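You operate a simulated robot arm through the tools that you are given. There is no shell and no other tool.

You run a simulated robot arm. Do the job below in one go: nothing can be reset, and whatever is moved stays where it is left.

## Task
Put the green sponge in the wiper box, shut it, then set the air to about 2 bar.
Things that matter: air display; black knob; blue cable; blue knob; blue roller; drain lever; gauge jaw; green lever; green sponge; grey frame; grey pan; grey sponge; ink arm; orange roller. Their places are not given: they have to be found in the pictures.

The check looks at the end state, three seconds after you hand in, the way a careful person would. Anything else that was tipped, shoved, dropped, spilled or broken makes it a failure.

## Robot
A 7-joint arm with a two-finger parallel gripper, fixed in place. Base frame: the origin is at the foot of the arm, x ahead of it, y to its left, z up. Lengths are in m, angles in rad, forces in N, time in s.
Its first joint turns from -2.897 to 2.897 rad. Payload 3.43 kg.
The tool frame sits at the grasp point between the pads (the TCP): z along the fingers, y along the line on which they close. The tips reach 0.034 m beyond it. The gripper opens to 0.128 m. The fingers are 0.024 m wide and 0.012 m thick; the gripper's body (0.048 by 0.13 m) begins 0.096 m behind the TCP.
Orientation is that of the tool frame in the base frame, as a unit quaternion [x, y, z, w]. With the fingers straight down and closing along the base's y, the tool's x points along the base's -x, its y along +y and its z along -z.

## Interface
- The arm moves only by the tool step_arm. Its argument "motion" is a list of rows, each a list of 7 numbers: the closure, from 0 (fully open) to 1 (shut), then the shift along the tool's x, y, z in mm, then the turn, a rotation vector about the tool's x, y, z in rad. In form: [[fingers, x, y, z, rx, ry, rz], ...]. A call has 1 to 20 rows; each row shifts and turns the commanded pose from where the row before left it, along the tool's axes as they then stand. A row lasts 0.2 s, in which the tool goes at most 0.05 m and 0.15 rad; a call with a longer step from one row to the next is refused whole, and so is a gripper value outside its range. A pose out of reach is approached as far as the arm can. The call stops where the force on the tool passes 80 N (or 10 N more than at its start, if that is more) or the arm is blocked; 0.2 s more then pass. Each finger travels about 0.153 m/s and halts on what it meets, pressing with about 41 N; the grip force reading is that of the motor and also rises with nothing between the fingers. The clock runs only during rows and for 0.2 s after the last one: add rows that do not move to give the fingers time. The reply holds the time, the measured pose of the TCP, the force on the tool along the base axes, the opening and the grip force, in the units named above and with some noise, with the torque about the TCP (base axes, N m) and any sound that the robot's microphone picked up.
- Cameras (640 x 400 px; columns grow to the right, rows downward): "scene" is fixed at [0.2286, 0.4827, 1.5117]; the picture's right is [-0.66, -0.75, 0.00], its down [-0.27, 0.24, -0.93] and it looks along [0.70, -0.61, -0.37] (base axes); focal length 214 px, centre (320, 200). "wrist" rides on the gripper at [0.076, -0.011, -0.16] in the tool frame; the picture's right is [0.15, 0.99, 0.00], its down [-0.88, 0.13, -0.46] and it looks along [-0.45, 0.07, 0.89] (tool axes); focal length 234 px, centre (320, 200).
- grab_frame(camera): a new picture of that camera. No time passes.
- probe_pixels(camera, pixels): for up to 12 pixels [column, row] of the newest picture of that camera ("zoom" is the newest enlarged one), the place [x, y, z] in the base frame of the surface seen there, good to about 0.002 m, but the place of the scene camera against the robot may be out by one fixed shift of up to 0.025 m in any direction. No time passes.
- zoom(camera, box): a new picture of the part [left, top, right, bottom] of that camera's present view, enlarged. No time passes.
- job_done(): hands the job in; it is judged then, once.

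Open the gripper and draw the arm clear of the work before you hand the job in, unless the task says otherwise.

The tools are called after "Request:" as name(argument=value, ...) on one line, values as JSON. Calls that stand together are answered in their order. step_arm: Moves the arm, as the interface text tells. Its arguments: {"type":"object","properties":{"motion":{"type":"array"}},"required":["motion"]} The other tools are called the same way: grab_frame (camera) takes a picture; probe_pixels (camera, pixels) gives the place of the surface under pixels of a picture; zoom (camera, box) takes an enlarged picture of a part of a camera's view; job_done () hands the job in.

At the start:

```text
time: 0.0
position: [0.5437, 0.172, 1.2887]
tool_rot: [0.0, 1.0, 0.001, 0.0]
contact_force: [0.3, -0.9, 0.0]
wrist_torque: [-0.03, 0.0, 0.0]
opening: 0.128
grasp_force: 0.0
```

scene: 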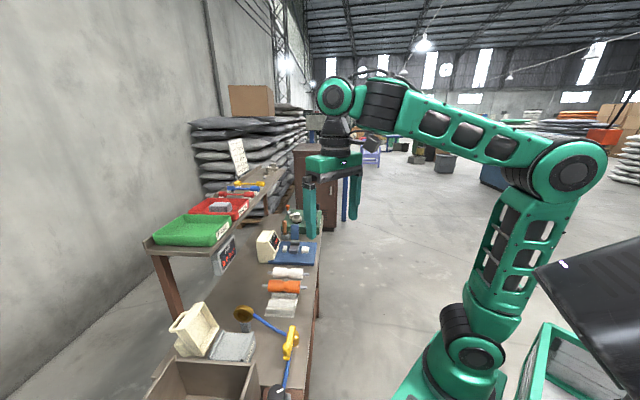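
wrist: 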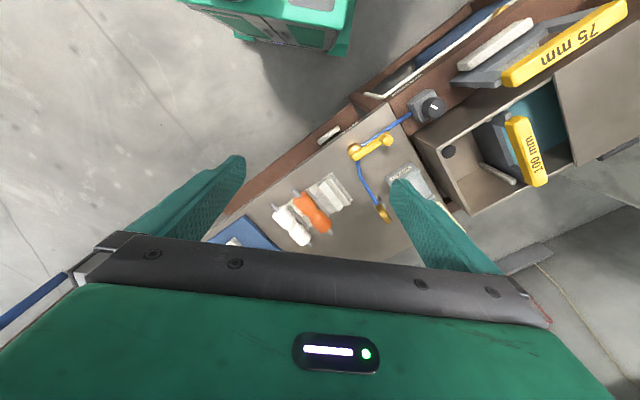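

The first pictures show a bench with a shelf, rollers, a blue hose and some boxes. I zoom in on parts of both views to identify objects.

Request:
zoom(camera="scene", box=[140, 280, 340, 400])

Request:
zoom(camera="scene", box=[140, 160, 340, 290])

Request:
zoom(camera="wrist", box=[240, 0, 640, 250])

```text
3.20 times, centred on (240, 340) of scene
```

zoom: 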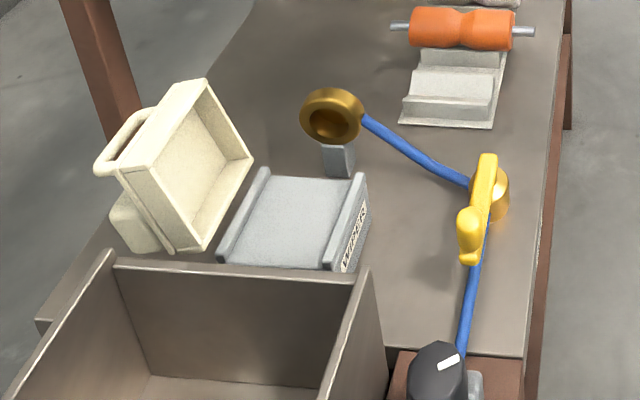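

```text
3.08 times, centred on (240, 225) of scene
```

zoom: 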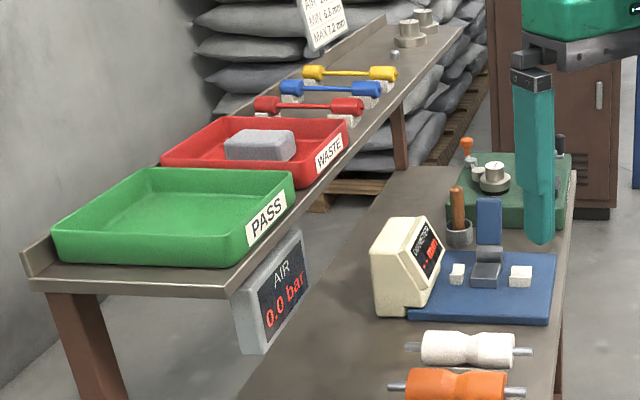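

```text
1.60 times, centred on (440, 125) of wrist
```

zoom: 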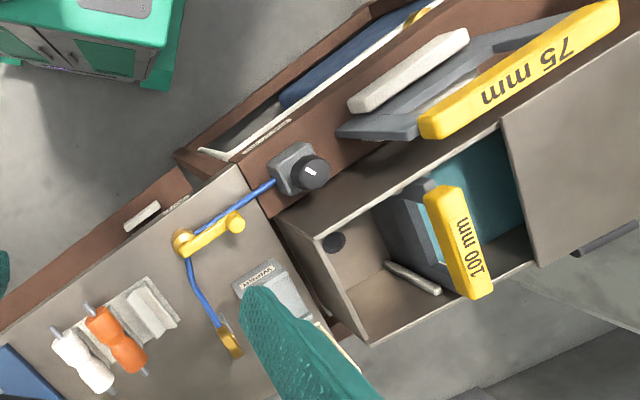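

The grey box with the "WIPERS" label and open cream lid sits near scene (225,345), and the air display on the shelf reads 0.0 bar. No green sponge is visible yet, so I look closer.

Request:
zoom(camera="wrist", box=[400, 60, 560, 220])

Request:
zoom(camera="wrist", box=[320, 90, 480, 220])

Request:
zoom(camera="scene", box=[250, 200, 330, 270])

Request:
zoom(camera="scene", box=[220, 320, 320, 400])

Request:
zoom(camera="scene", box=[520, 240, 640, 400])

```text
2.50 times, centred on (480, 140) of wrist
```

zoom: 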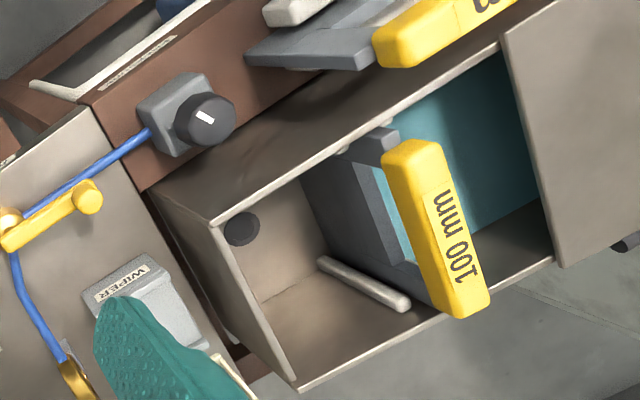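

```text
3.08 times, centred on (400, 155) of wrist
```

zoom: 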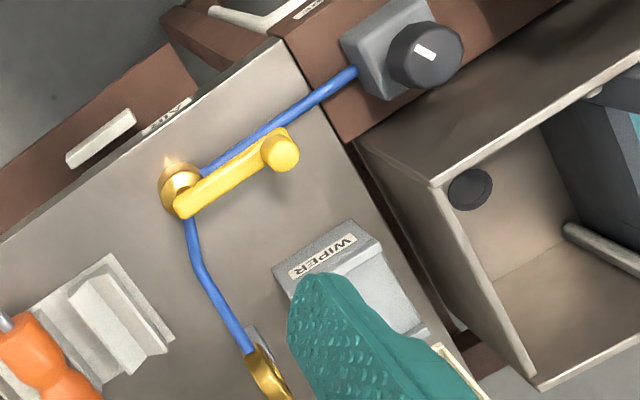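

```text
5.71 times, centred on (290, 235) of scene
```

zoom: 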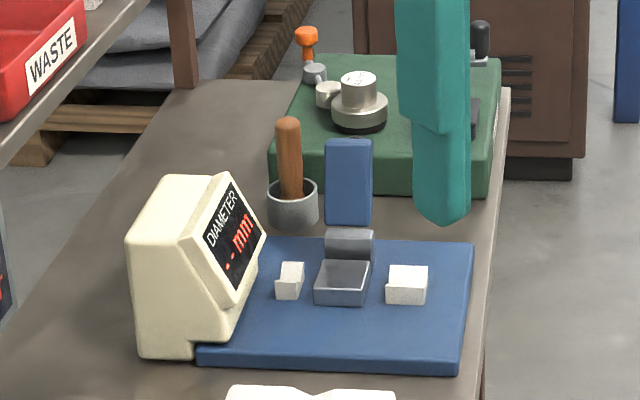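

```text
5.00 times, centred on (270, 360) of scene
```

zoom: 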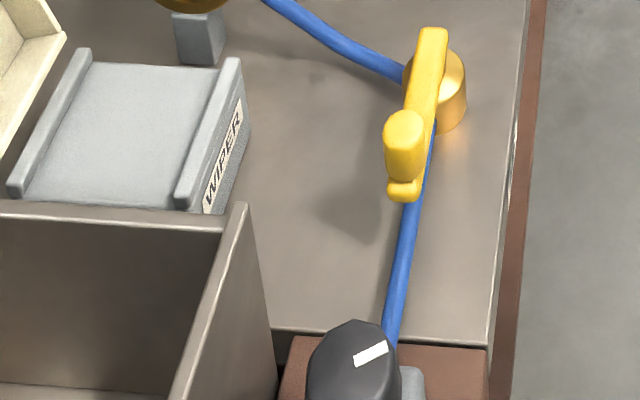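

```text
2.50 times, centred on (580, 320) of scene
```

zoom: 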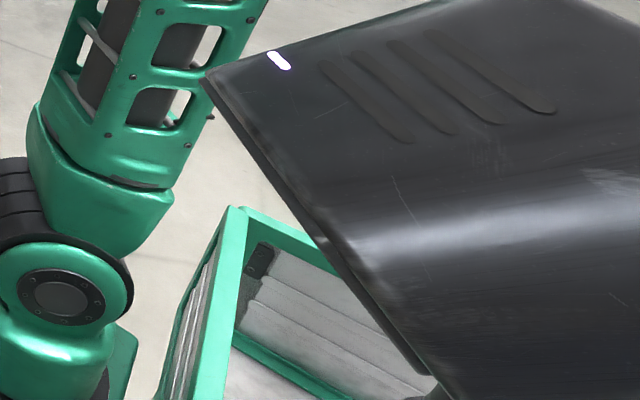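

I probe key points to learn the layout in base coordinates.

Request:
grab_frame(camera="scene")

Request:
grab_frame(camera="wrist")

Request:
probe_pixels(camera="scene", pixels=[[232, 346], [205, 330], [185, 325], [215, 380], [244, 314], [291, 340], [280, 393], [285, 300], [270, 252], [213, 205], [228, 258], [222, 208]])

Request:
probe_pixels(camera="wrist", pixels=[[430, 108], [405, 185], [415, 180], [381, 213], [374, 148], [450, 195], [500, 180], [525, 150], [600, 100], [312, 212], [335, 190], [500, 40]])

```text
taken
```

scene: 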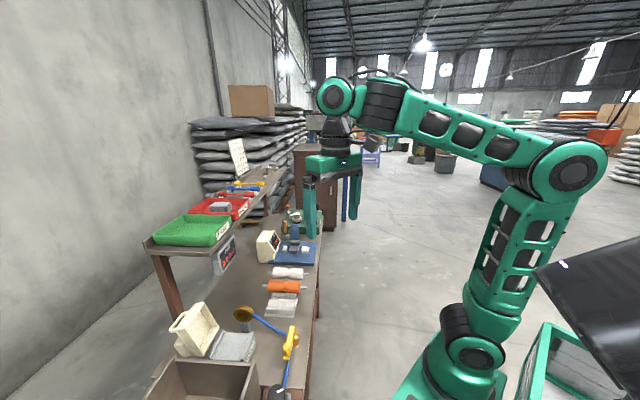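

```text
taken
```

wrist: 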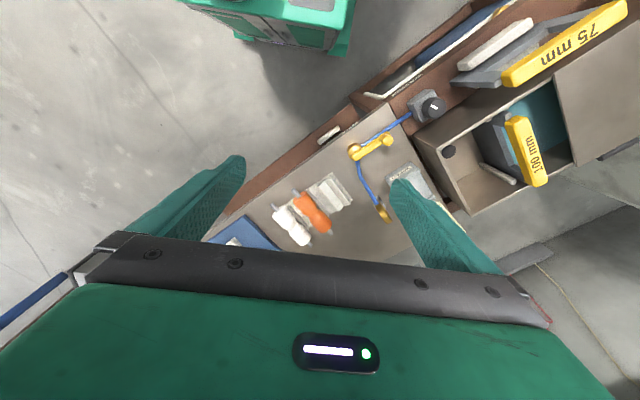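

```text
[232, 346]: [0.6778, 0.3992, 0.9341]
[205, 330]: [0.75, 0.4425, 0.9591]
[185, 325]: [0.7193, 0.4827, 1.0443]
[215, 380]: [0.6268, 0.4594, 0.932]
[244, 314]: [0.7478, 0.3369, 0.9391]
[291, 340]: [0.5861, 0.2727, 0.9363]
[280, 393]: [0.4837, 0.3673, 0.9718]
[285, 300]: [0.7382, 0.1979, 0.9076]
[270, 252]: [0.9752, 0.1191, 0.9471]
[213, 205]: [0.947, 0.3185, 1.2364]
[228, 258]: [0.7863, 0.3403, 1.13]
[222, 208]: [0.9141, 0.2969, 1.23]
```

```text
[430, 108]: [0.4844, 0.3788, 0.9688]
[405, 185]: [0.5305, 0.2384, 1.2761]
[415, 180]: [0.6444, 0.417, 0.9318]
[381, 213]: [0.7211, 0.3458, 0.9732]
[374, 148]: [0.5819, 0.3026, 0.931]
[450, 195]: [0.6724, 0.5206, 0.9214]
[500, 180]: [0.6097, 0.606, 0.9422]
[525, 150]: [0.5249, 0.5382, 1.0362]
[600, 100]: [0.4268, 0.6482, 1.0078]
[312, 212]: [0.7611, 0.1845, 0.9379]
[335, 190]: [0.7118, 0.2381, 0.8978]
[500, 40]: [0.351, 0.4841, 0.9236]
```

The bench top sits around z≈0.89 and the wiper box near (0.67, 0.40). I raise slightly and move the wrist camera over the box to look for the green sponge.

Request:
step_arm(motion=[[0, 10, 40, -10, 0, 0, 0], [0, 10, 40, -10, 0, 0, 0], [0, 10, 40, -10, 0, 0, 0], [0, 10, 40, -10, 0, 0, 0], [0, 10, 40, -10, 0, 0, 0], [0, 0, 0, 0, 0, 0, 0]])

Request:
grab_frame(camera="wrist")

Request:
grab_frame(camera="scene")

```text
time: 1.4
position: [0.4731, 0.371, 1.3459]
tool_rot: [0.0, 1.0, 0.0, 0.006]
contact_force: [0.2, -1.1, 0.0]
wrist_torque: [0.0, 0.04, 0.0]
opening: 0.128
grasp_force: 0.0
```

```text
taken
```

wrist: 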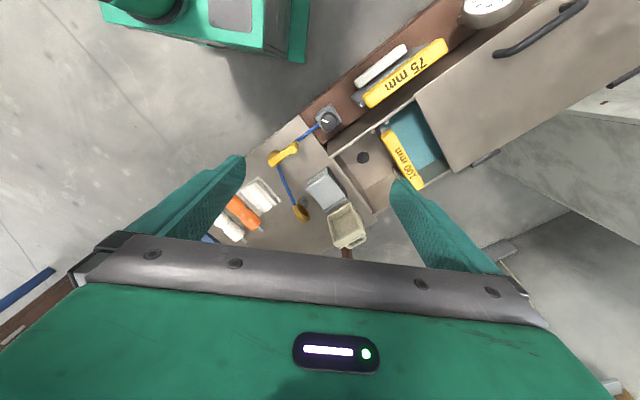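

```text
taken
```

scene: 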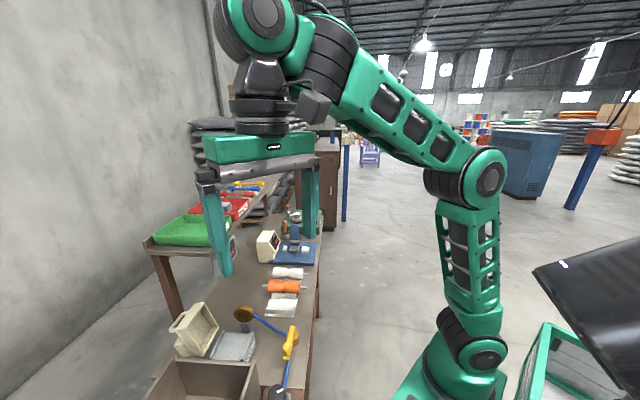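

The wrist view now shows the wiper box at (325,185) and its cream lid at (345,228), plus a large chest with a teal pad and squeegees. I zoom in for detail.

Request:
zoom(camera="wrist", box=[260, 120, 400, 260])

Request:
zoom(camera="wrist", box=[310, 0, 640, 200])

Request:
zoom(camera="wrist", box=[330, 90, 480, 210])

Request:
zoom(camera="wrist", box=[0, 150, 320, 350])

```text
2.86 times, centred on (330, 190) of wrist
```

zoom: 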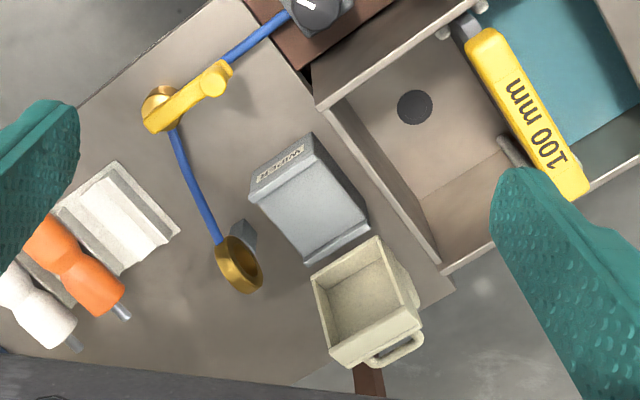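

```text
1.94 times, centred on (475, 100) of wrist
```

zoom: 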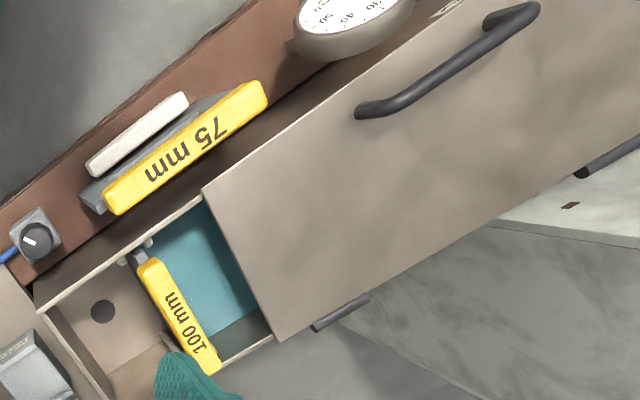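

```text
3.33 times, centred on (405, 150) of wrist
```

zoom: 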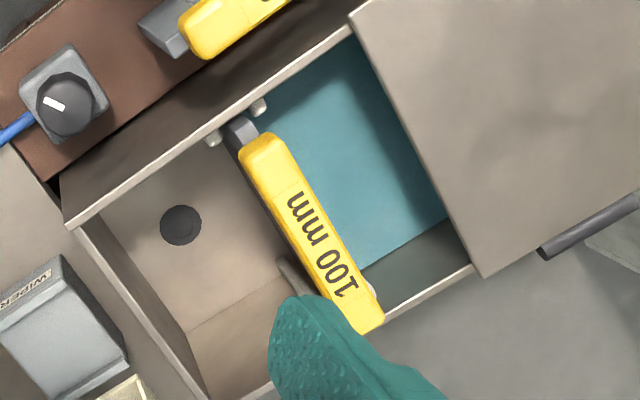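

```text
2.00 times, centred on (160, 250) of wrist
```

zoom: 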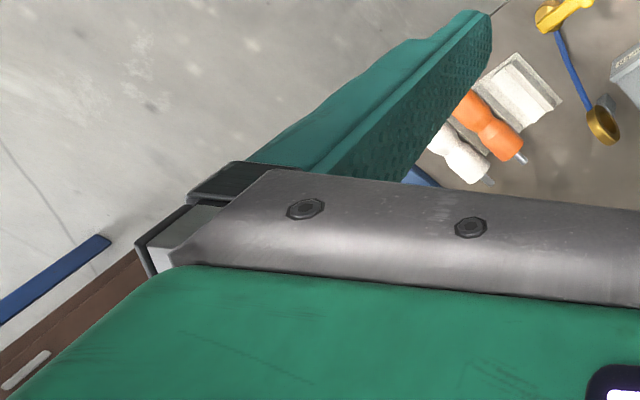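

The lid and box need closer inspection, and the green sponge could also be camouflaged in the green PASS tray. I zoom there and on other corners of the scene.

Request:
zoom(camera="scene", box=[145, 200, 235, 260])

Request:
zoom(camera="scene", box=[160, 295, 260, 365])

Request:
zoom(camera="scene", box=[140, 350, 300, 400])

```text
6.67 times, centred on (190, 230) of scene
```

zoom: 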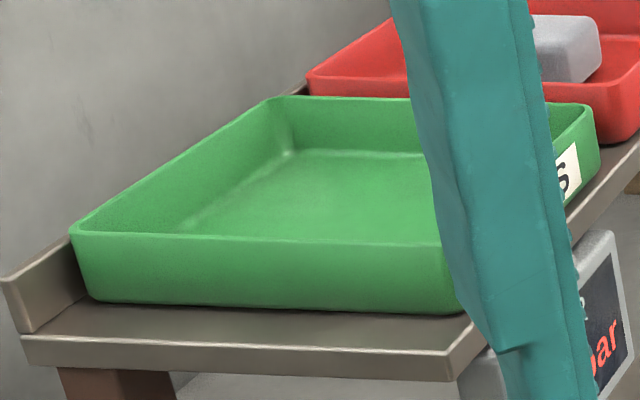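

```text
5.71 times, centred on (210, 330) of scene
```

zoom: 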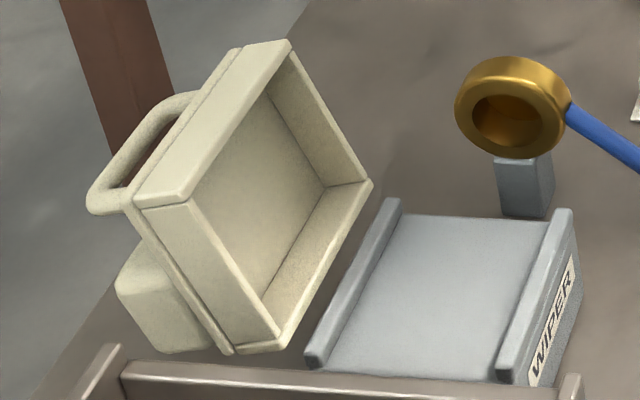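

```text
4.00 times, centred on (220, 375) of scene
```

zoom: 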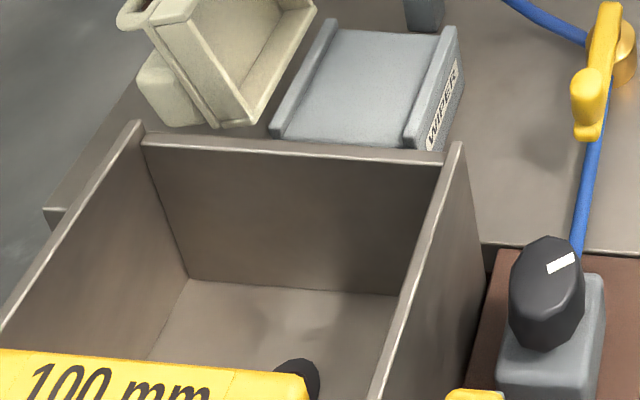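

No sponge in the PASS tray. The first wrist view showed an open compartment with a dark blue interior on the cabinet front near (410,60), so I go back toward that side and lower to inspect it.

Request:
step_arm(motion=[[0, 0, -45, 0, 0, 0, 0], [0, 0, -45, 0, 0, 0, 0], [0, 0, -45, 0, 0, 0, 0], [0, 0, -45, 0, 0, 0, 0], [0, 0, -45, 0, 0, 0, 0], [0, 0, -45, 0, 0, 0, 0], [0, 0, 0, 0, 0, 0, 0]])

Request:
grab_frame(camera="wrist")

Request:
zoom(camera="wrist", box=[320, 0, 640, 200])

```text
time: 2.8
position: [0.463, 0.1221, 1.3484]
tool_rot: [0.012, 1.0, 0.003, 0.017]
contact_force: [9.4, 40.0, -37.2]
wrist_torque: [-6.36, -1.25, -3.15]
opening: 0.128
grasp_force: 0.0
stopped in row 6: the force on the tool passed its limit at 180 N (the readings are from after the stop); the commanded pose is now the measured one
```

```text
taken
```

wrist: 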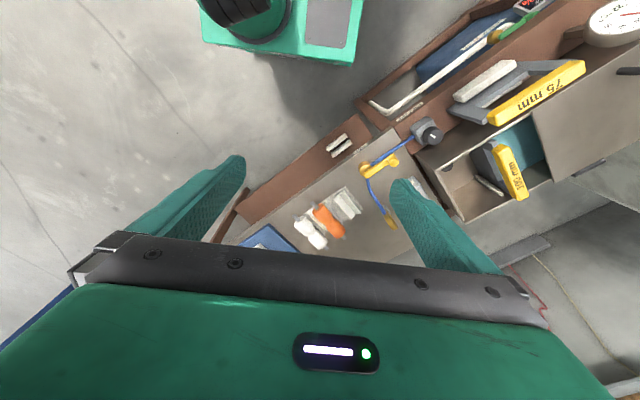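

```text
2.00 times, centred on (480, 100) of wrist
```

zoom: 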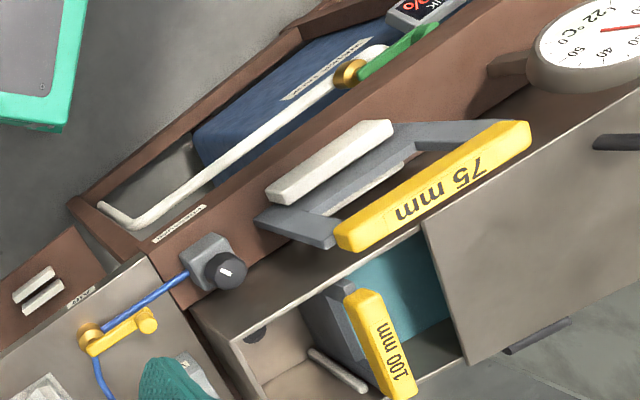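

The move stopped on a 180 N contact, with TCP at (0.463, 0.122, 1.348). I check the scene to see what was touched before moving again.

Request:
grab_frame(camera="scene")

Request:
step_arm(motion=[[0, 0, 0, 0, 0, 0, 0]])

```text
taken
```

scene: 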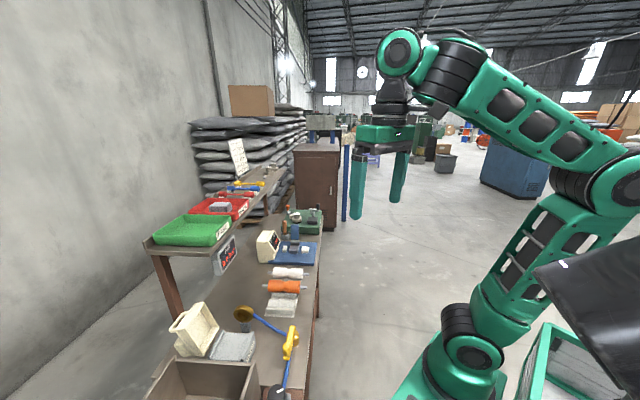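

```text
time: 3.2
position: [0.4626, 0.1217, 1.3487]
tool_rot: [0.012, 1.0, 0.002, 0.017]
contact_force: [10.8, 59.3, -48.5]
wrist_torque: [-9.8, -2.05, -4.81]
opening: 0.128
grasp_force: 0.0
```

The wrist camera block at scene (432,110) appears pressed against the forearm's ring (455,75): a self-collision at too small a radius. I back off outward and to +y.

Request:
step_arm(motion=[[0, -10, 30, 0, 0, 0, 0], [0, -30, 10, 0, 0, 0, 0], [0, -30, 0, 0, 0, 0, 0], [0, 0, 0, 0, 0, 0, 0]])

Request:
zoom(camera="scene", box=[320, 20, 640, 240])

Request:
grab_frame(camera="wrist")

```text
time: 4.2
position: [0.5329, 0.1571, 1.3538]
tool_rot: [0.012, 1.0, 0.002, 0.016]
contact_force: [0.3, 1.2, 0.0]
wrist_torque: [0.02, 0.03, 0.02]
opening: 0.128
grasp_force: 0.0
```

```text
1.82 times, centred on (480, 130) of scene
```

zoom: 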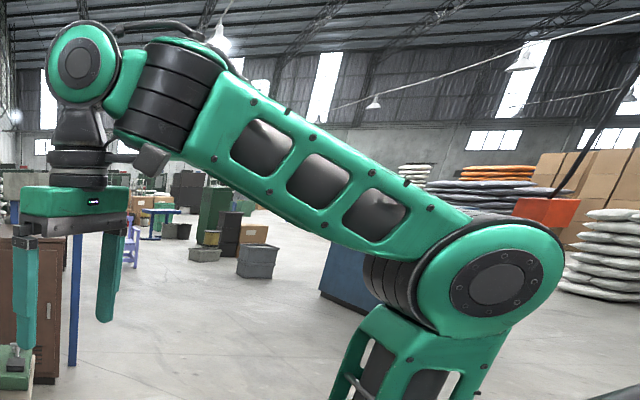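

```text
taken
```

wrist: 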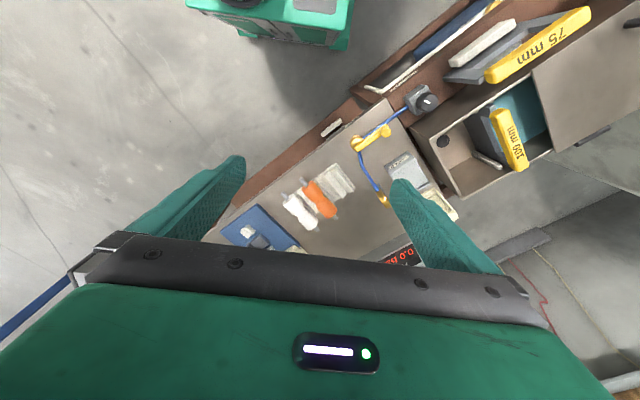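

Contact is gone (force ~1 N), confirming self-collision. I probe the unknown hood and far items, and survey which parts of the surroundings hold things.

Request:
grab_frame(camera="scene")

Request:
probe_pixels(camera="scene", pixels=[[545, 268], [600, 300], [560, 350], [620, 380], [305, 225], [318, 190], [300, 140], [240, 155], [255, 120], [450, 345]])

Request:
probe_pixels(camera="wrist", pixels=[[620, 90], [560, 60], [440, 40], [500, 30], [480, 10], [330, 127], [510, 130], [535, 105], [480, 160], [445, 140], [420, 100], [400, 255]])

```text
taken
```

scene: 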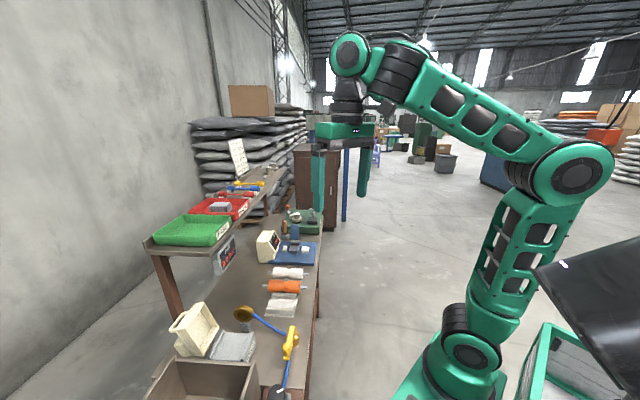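

```text
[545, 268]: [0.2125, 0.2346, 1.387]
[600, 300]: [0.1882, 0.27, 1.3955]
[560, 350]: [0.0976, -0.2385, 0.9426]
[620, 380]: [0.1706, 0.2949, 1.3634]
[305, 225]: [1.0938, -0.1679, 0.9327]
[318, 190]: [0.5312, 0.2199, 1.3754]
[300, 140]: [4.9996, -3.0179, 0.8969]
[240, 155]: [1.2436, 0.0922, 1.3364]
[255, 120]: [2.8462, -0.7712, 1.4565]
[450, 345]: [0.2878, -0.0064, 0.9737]
```

```text
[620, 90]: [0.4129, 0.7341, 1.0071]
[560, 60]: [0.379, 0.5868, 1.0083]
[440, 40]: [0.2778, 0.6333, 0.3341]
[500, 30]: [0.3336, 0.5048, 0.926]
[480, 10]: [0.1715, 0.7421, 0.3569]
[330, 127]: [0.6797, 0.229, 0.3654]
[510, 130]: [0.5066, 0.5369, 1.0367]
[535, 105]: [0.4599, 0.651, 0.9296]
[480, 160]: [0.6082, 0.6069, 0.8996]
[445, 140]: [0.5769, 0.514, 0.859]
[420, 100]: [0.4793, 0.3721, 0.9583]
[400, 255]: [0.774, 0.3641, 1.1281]
```

The sponge isn't visible yet. I swing toward −y to survey the far end of the bench (press, gauge plate) from above.

Request:
step_arm(motion=[[0, -35, -30, 0, 0, 0, 0], [0, -35, -30, 0, 0, 0, 0], [0, -35, -30, 0, 0, 0, 0], [0, -35, -30, 0, 0, 0, 0], [0, -35, -30, 0, 0, 0, 0], [0, -35, -30, 0, 0, 0, 0], [0, 0, -40, 0, 0, 0, 0], [0, 0, -40, 0, 0, 0, 0], [0, 0, 0, 0, 0, 0, 0]])

Request:
grab_frame(camera="wrist")

Request:
zoom(camera="wrist", box=[200, 40, 520, 240])

Request:
grab_frame(camera="scene")

```text
time: 4.6
position: [0.5431, 0.1314, 1.3616]
tool_rot: [0.019, 0.999, 0.004, 0.027]
contact_force: [18.7, 34.4, -45.1]
wrist_torque: [-5.12, -0.69, -2.62]
opening: 0.128
grasp_force: 0.1
stopped in row 2: the force on the tool passed its limit at 116 N (the readings are from after the stop); the commanded pose is now the measured one
```

```text
taken
```

wrist: 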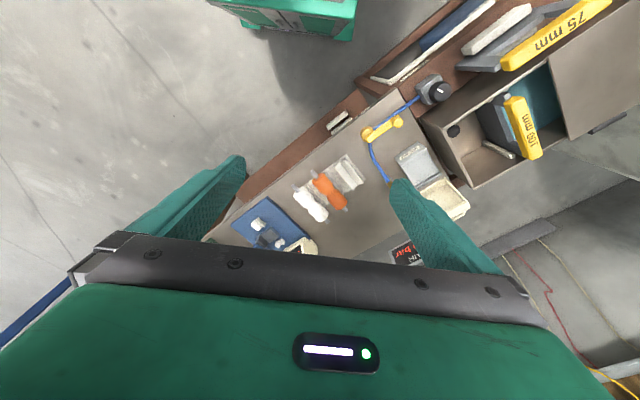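

```text
2.00 times, centred on (360, 140) of wrist
```

zoom: 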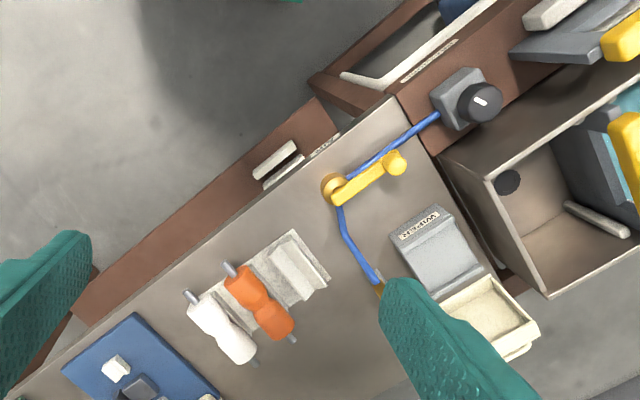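

```text
taken
```

scene: 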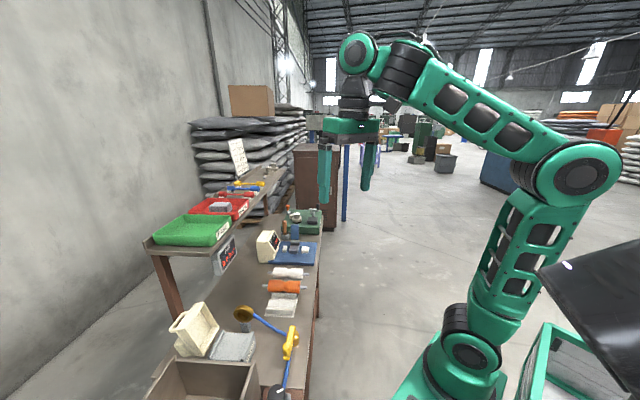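

Again the wrist camera block (scene 393,103) presses the forearm ring when it lines up under the forearm. I back off to +y and outward, and then extend the radius before swinging.

Request:
step_arm(motion=[[0, -10, 30, 0, 0, 0, 0], [0, -40, 10, 0, 0, 0, 0], [0, -40, 0, 0, 0, 0, 0], [0, -40, 0, 0, 0, 0, 0], [0, 0, 0, 0, 0, 0, 0]])

Request:
grab_frame(camera="wrist")

Request:
grab_frame(camera="scene")

```text
time: 5.8
position: [0.6809, 0.167, 1.3658]
tool_rot: [0.019, 1.0, 0.004, 0.024]
contact_force: [-0.2, -0.2, 0.3]
wrist_torque: [0.06, 0.0, -0.01]
opening: 0.1277
grasp_force: 0.0
```

```text
taken
```

wrist: 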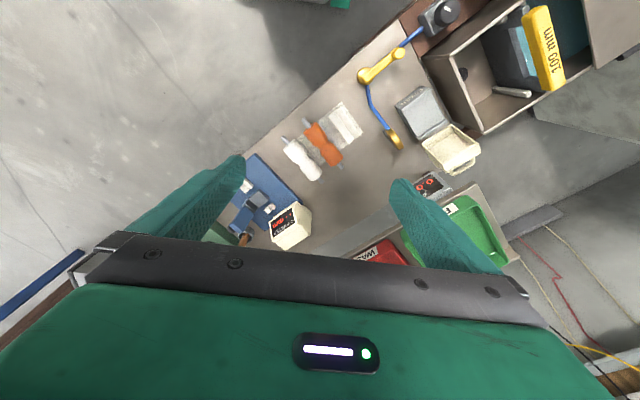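

```text
taken
```

scene: 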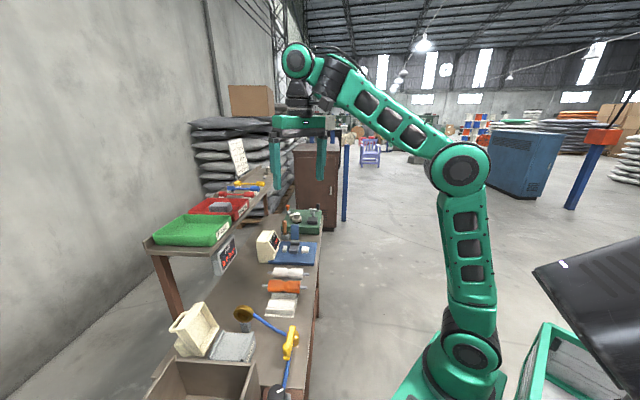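

Free again. From here the PASS tray interior and wiper box are visible at (460,235) and (430,125); I zoom in on both.

Request:
zoom(camera="wrist", box=[340, 60, 520, 280])

Request:
zoom(camera="wrist", box=[380, 60, 500, 180])

Request:
zoom(camera="wrist", box=[180, 130, 380, 270])

```text
1.82 times, centred on (430, 170) of wrist
```

zoom: 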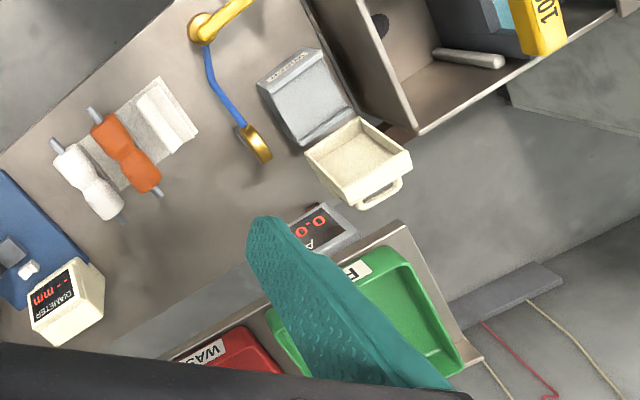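

```text
3.33 times, centred on (440, 120) of wrist
```

zoom: 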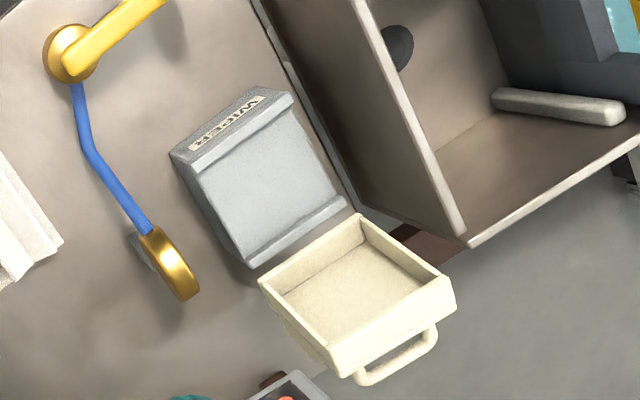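

```text
2.86 times, centred on (280, 200) of wrist
```

zoom: 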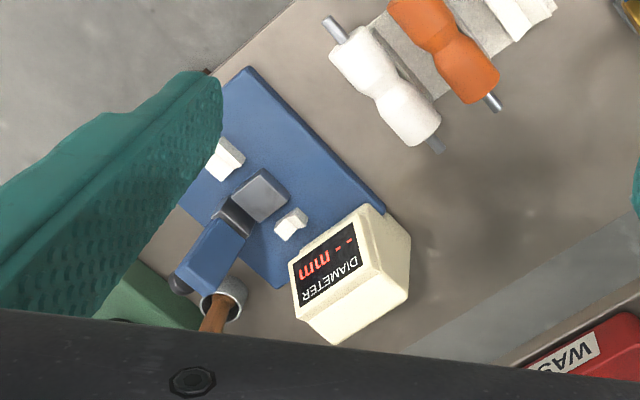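

The cream part looks like a hinged lid standing open behind the grey WIPER base. I probe the geometry of base, lid and handle in this wrist view.

Request:
probe_pixels(camera="zoom", pixels=[[10, 10]])

Request:
zoom(camera="wrist", box=[380, 60, 500, 180])

Request:
probe_pixels(camera="zoom", pixels=[[180, 155], [285, 98], [250, 260], [340, 205], [260, 180], [205, 170], [240, 245], [265, 285], [358, 222], [445, 285], [335, 365], [355, 290]])

Request:
probe_pixels(camera="zoom", pixels=[[310, 275], [340, 240], [370, 378], [430, 345], [400, 370], [175, 265], [120, 180], [75, 50], [140, 250], [300, 130], [285, 350], [410, 330]])

```text
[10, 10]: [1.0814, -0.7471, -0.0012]
```

```text
3.33 times, centred on (440, 120) of wrist
```

zoom: 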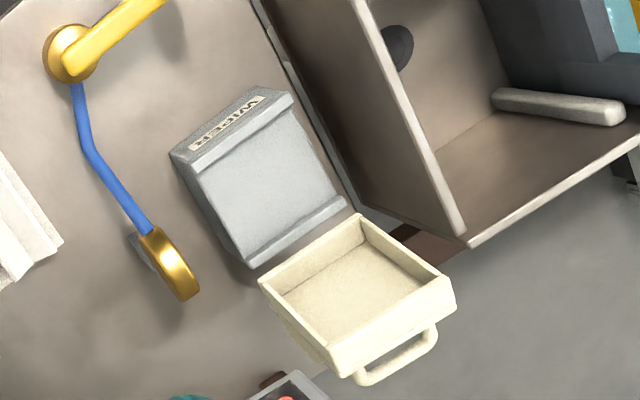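

```text
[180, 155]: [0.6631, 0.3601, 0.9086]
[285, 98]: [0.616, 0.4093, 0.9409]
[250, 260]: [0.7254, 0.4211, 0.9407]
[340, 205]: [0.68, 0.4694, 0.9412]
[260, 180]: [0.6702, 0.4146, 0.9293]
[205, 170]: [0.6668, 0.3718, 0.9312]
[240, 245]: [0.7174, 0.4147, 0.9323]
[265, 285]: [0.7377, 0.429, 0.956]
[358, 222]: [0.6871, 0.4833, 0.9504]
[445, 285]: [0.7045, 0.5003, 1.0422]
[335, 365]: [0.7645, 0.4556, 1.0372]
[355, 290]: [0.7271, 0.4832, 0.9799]
```

```text
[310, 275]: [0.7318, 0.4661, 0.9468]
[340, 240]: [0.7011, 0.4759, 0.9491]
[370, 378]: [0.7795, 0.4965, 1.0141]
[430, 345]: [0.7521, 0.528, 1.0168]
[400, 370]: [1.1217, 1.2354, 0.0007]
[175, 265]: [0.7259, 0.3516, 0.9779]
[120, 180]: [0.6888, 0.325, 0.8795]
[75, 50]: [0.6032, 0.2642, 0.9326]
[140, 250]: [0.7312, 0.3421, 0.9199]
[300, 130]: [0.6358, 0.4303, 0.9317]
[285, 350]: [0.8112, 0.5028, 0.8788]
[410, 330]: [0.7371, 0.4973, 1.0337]
```

The geometry is clear: base top z≈0.931, rails 0.941, lid hinged at the back, tilted about 25° past vertical. Next I look toward the −y end for the sponge, staying at a larger radius.

Request:
step_arm(motion=[[0, -20, -30, 0, 0, 0, 0], [0, -20, -40, 0, 0, 0, 0], [0, -10, -40, 0, 0, 0, 0], [0, 0, -40, 0, 0, 0, 0], [0, 0, -40, 0, 0, 0, 0], [0, 0, -40, 0, 0, 0, 0], [0, 0, 0, 0, 0, 0, 0]])

Request:
grab_frame(camera="wrist")

Request:
zoom(camera="wrist", box=[240, 60, 440, 260])

Request:
grab_frame(camera="scene")

```text
time: 6.2
position: [0.6762, 0.1424, 1.376]
tool_rot: [0.028, 0.999, 0.006, 0.034]
contact_force: [-2.6, 9.9, -2.7]
wrist_torque: [-1.63, -0.56, -0.91]
opening: 0.1278
grasp_force: 0.0
stopped in row 2: the force on the tool passed its limit at 154 N (the readings are from after the stop); the commanded pose is now the measured one
```

```text
taken
```

wrist: 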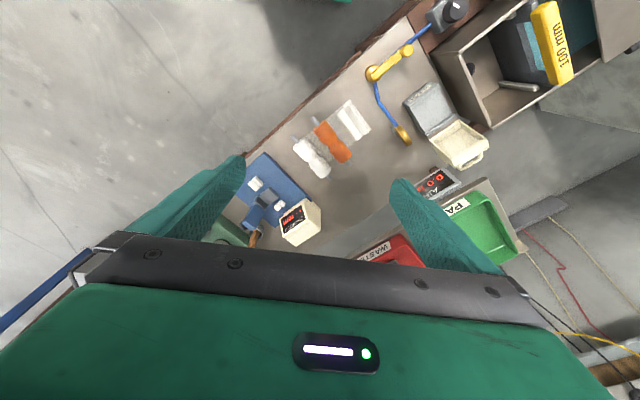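

```text
2.00 times, centred on (340, 160) of wrist
```

zoom: 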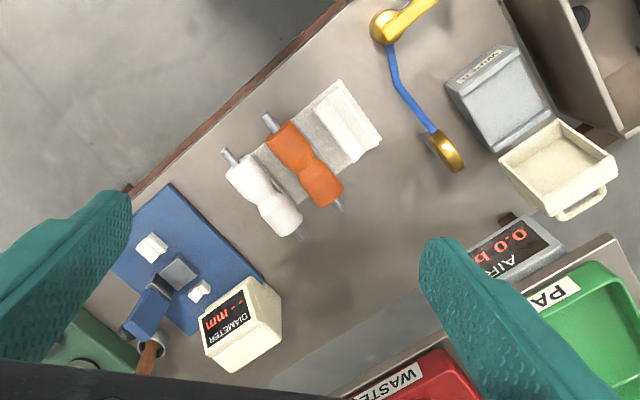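

```text
taken
```

scene: 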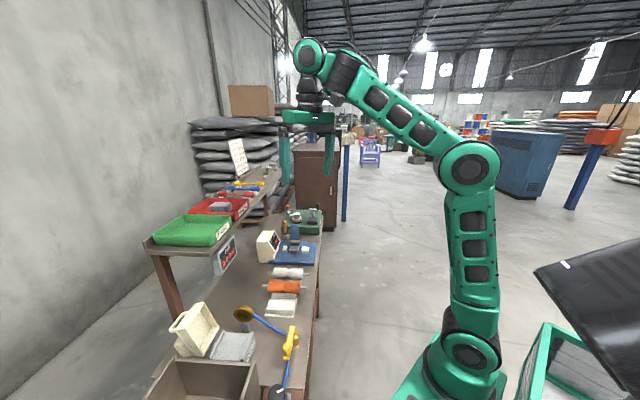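

At ~12–15° azimuth the camera block meets the wrist link, so I must yaw the tool along with the swing. I back off, correct the small tilt (0.068 rad), yaw +0.45 rad, and then swing.

Request:
step_arm(motion=[[0, 0, 30, 0, 0, 0, 0], [0, 0, 0, 0, 0, 0.068, 0], [0, 0, 0, 0, 0, 0, 0.12], [0, 0, 0, 0, 0, 0, 0.12], [0, 0, 0, 0, 0, 0, 0.12], [0, 0, 0, 0, 0, 0, 0.12], [0, 0, 0, 0, 0, 0, 0]])

Request:
grab_frame(camera="wrist")

Request:
grab_frame(camera="scene")

```text
time: 7.8
position: [0.6818, 0.1716, 1.3751]
tool_rot: [0.265, 0.964, 0.013, 0.029]
contact_force: [-0.3, 0.8, 0.5]
wrist_torque: [-0.01, -0.02, 0.0]
opening: 0.1279
grasp_force: 0.1
out of reach, approached as far as the arm can: row 2
```

```text
taken
```

wrist: 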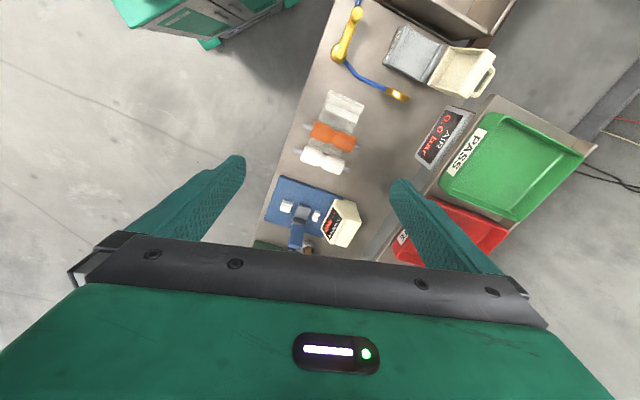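

```text
taken
```

scene: 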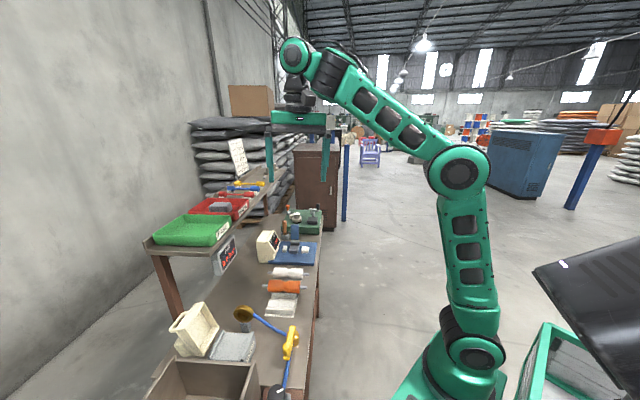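

PASS tray is empty. I level the tool, add yaw, and swing to about (0.72, −0.05) to view the press end.

Request:
step_arm(motion=[[0, 0, 0, 0, 0.041, 0.049, 0], [0, -27, -29, 0, 0, 0, 0], [0, -27, -29, 0, 0, 0, 0.07], [0, -27, -29, 0, 0, 0, 0.07], [0, -25, -32, 0, 0, 0, 0.07], [0, -25, -32, 0, 0, 0, 0.07], [0, -25, -32, 0, 0, 0, 0], [0, 0, 0, 0, 0, 0, 0]])

Request:
grab_frame(camera="wrist")

Request:
zoom(camera="wrist", box=[240, 60, 440, 260])

Request:
grab_frame(camera="scene")

```text
time: 9.6
position: [0.6909, -0.0676, 1.3757]
tool_rot: [0.397, 0.917, 0.018, 0.027]
contact_force: [-0.9, -0.8, 0.3]
wrist_torque: [0.01, 0.01, -0.02]
opening: 0.1281
grasp_force: 0.1
out of reach, approached as far as the arm can: row 1
```

```text
taken
```

wrist: 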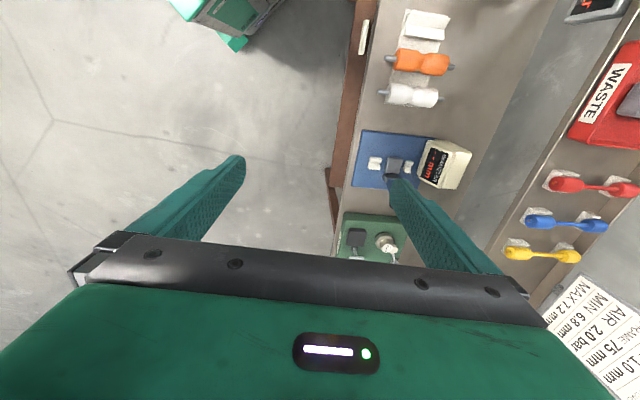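

```text
2.00 times, centred on (340, 160) of wrist
```

zoom: 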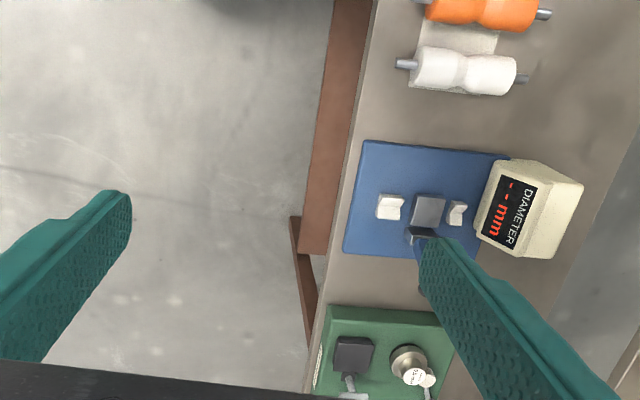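

```text
taken
```

scene: 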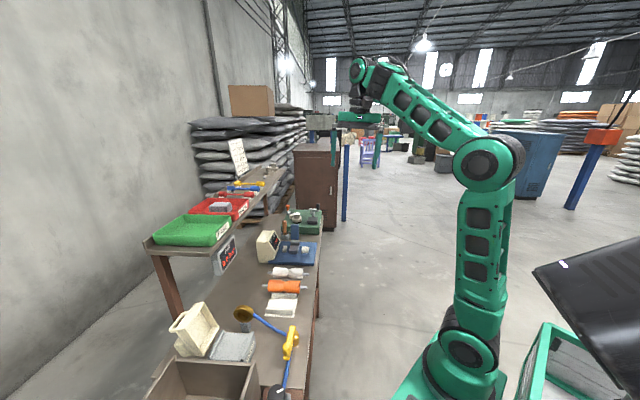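

The sign on the shelf reads "AIR 2.0 bar". I zoom on the shelf side and continue further toward −y to see the rest of the press.

Request:
zoom(camera="wrist", box=[480, 40, 640, 400])

Request:
step_arm(motion=[[0, -22, -34, 0, 0, 0, 0.05], [0, -22, -34, 0, 0, 0, 0.05], [0, -22, -34, 0, 0, 0, 0.05], [0, -22, -34, 0, 0, 0, 0.05], [0, -22, -34, 0, 0, 0, 0.05], [0, 0, 0, 0, 0, 0, 0]])

Request:
grab_frame(camera="wrist")

Request:
zoom(camera="wrist", box=[240, 40, 440, 260])

```text
1.11 times, centred on (560, 220) of wrist
```

zoom: 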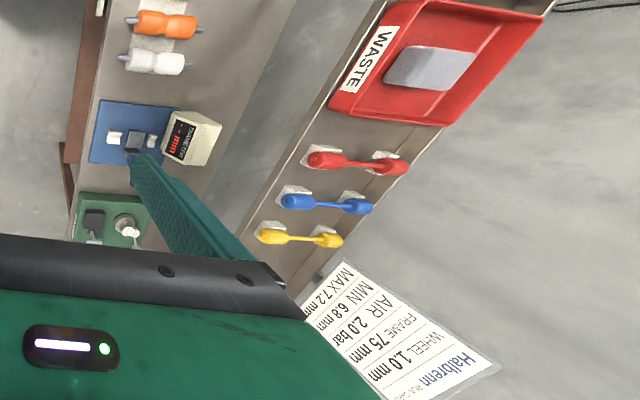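

```text
time: 10.5
position: [0.6334, -0.1981, 1.3804]
tool_rot: [0.481, 0.876, 0.024, 0.035]
contact_force: [33.2, 6.3, -33.7]
wrist_torque: [-3.05, 3.36, -2.3]
opening: 0.128
grasp_force: 0.1
stopped in row 4: the force on the tool passed its limit at 119 N (the readings are from after the stop); the commanded pose is now the measured one
```

```text
taken
```

wrist: 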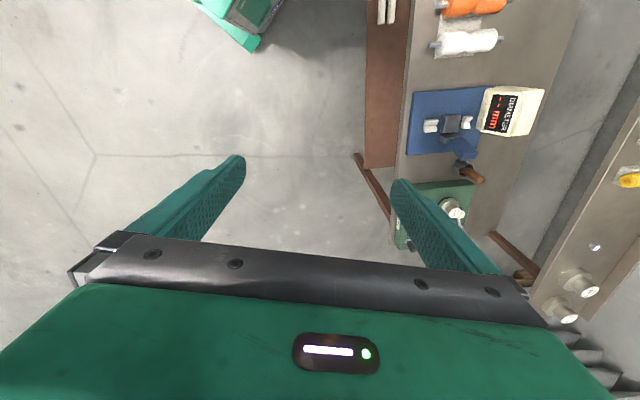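

```text
1.82 times, centred on (340, 150) of wrist
```

zoom: 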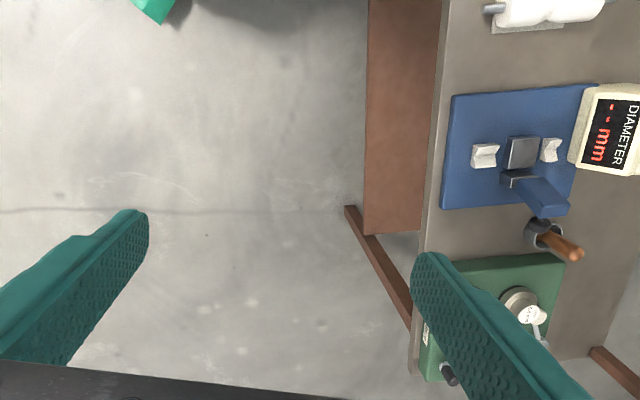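

Another stop at (0.633, −0.198). I check the scene image closely for what touches.

Request:
grab_frame(camera="scene")

Request:
zoom(camera="scene", box=[340, 20, 500, 160])

Request:
zoom(camera="scene", box=[440, 80, 640, 330])

```text
taken
```

scene: 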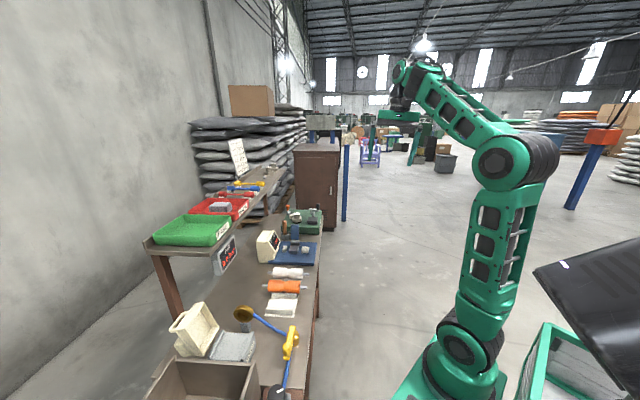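

```text
2.86 times, centred on (420, 90) of scene
```

zoom: 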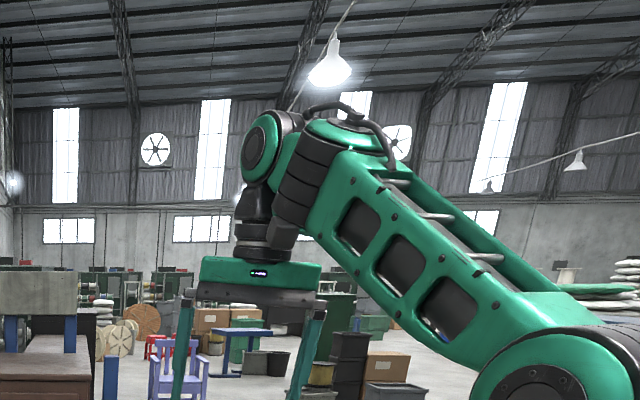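

```text
1.60 times, centred on (540, 205) of scene
```

zoom: 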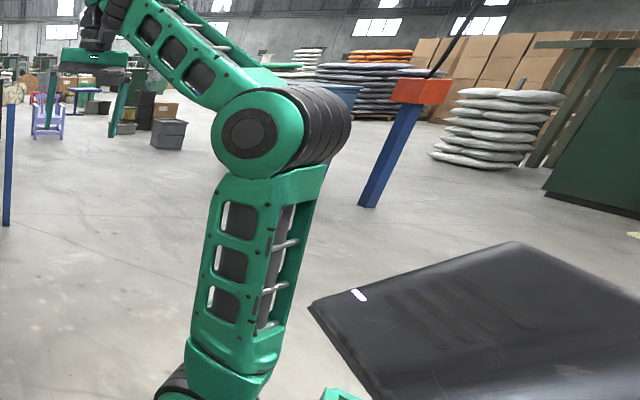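

The dark camera block sits against the forearm's ring because the wrist is held high; working lower avoids it. I also map the black hood to know whether it restricts the arm.

Request:
probe_pixels(camera="scene", pixels=[[538, 270], [580, 252], [620, 240], [637, 240], [637, 260], [637, 300], [637, 340], [637, 380], [630, 385], [590, 330], [570, 305], [600, 350]])

Request:
step_arm(motion=[[0, -20, 0, 30, 0, 0, 0], [0, -10, 10, 40, 0, 0, 0], [0, 0, 0, 40, 0, 0, 0], [0, 0, 0, 40, 0, 0, 0], [0, 0, 0, 0, 0, 0, 0]])

Request:
grab_frame(camera="wrist")

Request:
grab_frame(camera="scene")

```text
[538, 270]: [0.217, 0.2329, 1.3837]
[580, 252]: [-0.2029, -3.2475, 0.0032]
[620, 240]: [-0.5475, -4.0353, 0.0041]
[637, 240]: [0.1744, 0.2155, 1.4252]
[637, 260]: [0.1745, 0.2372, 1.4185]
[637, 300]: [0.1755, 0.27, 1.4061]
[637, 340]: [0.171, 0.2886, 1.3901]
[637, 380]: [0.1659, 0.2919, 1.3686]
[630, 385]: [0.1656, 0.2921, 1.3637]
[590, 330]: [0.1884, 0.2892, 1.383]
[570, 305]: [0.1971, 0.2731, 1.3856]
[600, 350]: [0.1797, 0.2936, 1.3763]
```

```text
time: 11.7
position: [0.6727, -0.2176, 1.2351]
tool_rot: [0.481, 0.876, 0.023, 0.033]
contact_force: [-0.8, -1.2, 0.2]
wrist_torque: [-0.01, -0.04, 0.0]
opening: 0.1281
grasp_force: 0.1
```

```text
taken
```

wrist: 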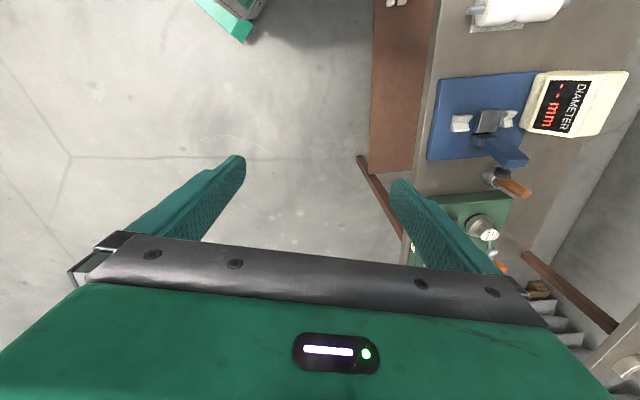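

```text
taken
```

scene: 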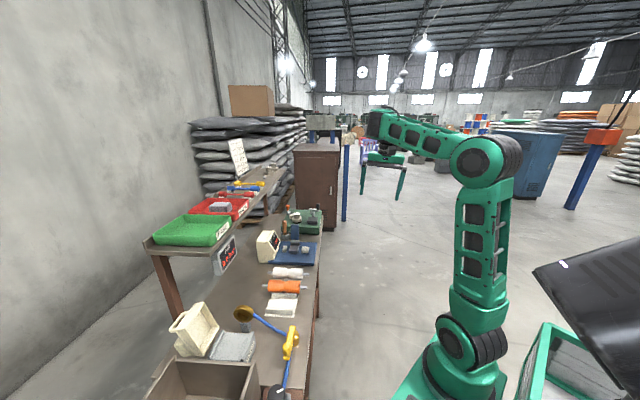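

The lower pose is free. No sponge at the press end, so I swing back at z≈1.235 toward the +y side (tank/chest area) while unwinding the yaw.

Request:
step_arm(motion=[[0, 33.7, 21.5, 0, 0, 0, -0.05], [0, 32.6, 23.1, 0, 0, 0, -0.05], [0, 31.4, 24.8, 0, 0, 0, -0.05], [0, 30.2, 26.3, 0, 0, 0, -0.05], [0, 28.8, 27.8, 0, 0, 0, -0.05], [0, 27.4, 29.2, 0, 0, 0, -0.05], [0, 25.9, 30.5, 0, 0, 0, -0.05], [0, 24.3, 31.8, 0, 0, 0, -0.05], [0, 0, 0, 0, 0, 0, 0]])

Request:
grab_frame(camera="wrist")

```text
time: 13.7
position: [0.6727, 0.1037, 1.2394]
tool_rot: [0.296, 0.954, 0.015, 0.037]
contact_force: [0.7, 0.3, -0.1]
wrist_torque: [-0.03, 0.02, 0.02]
opening: 0.128
grasp_force: 0.1
```

```text
taken
```

wrist: 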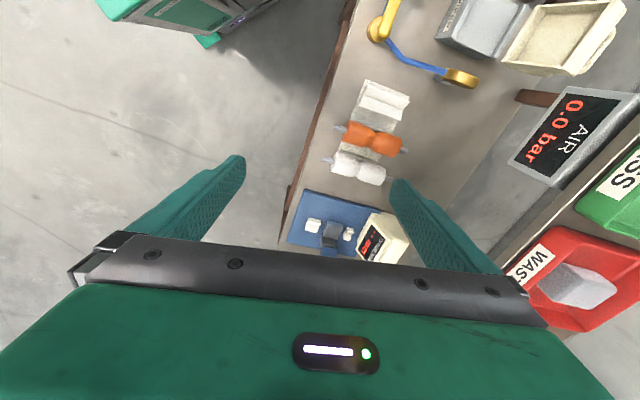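

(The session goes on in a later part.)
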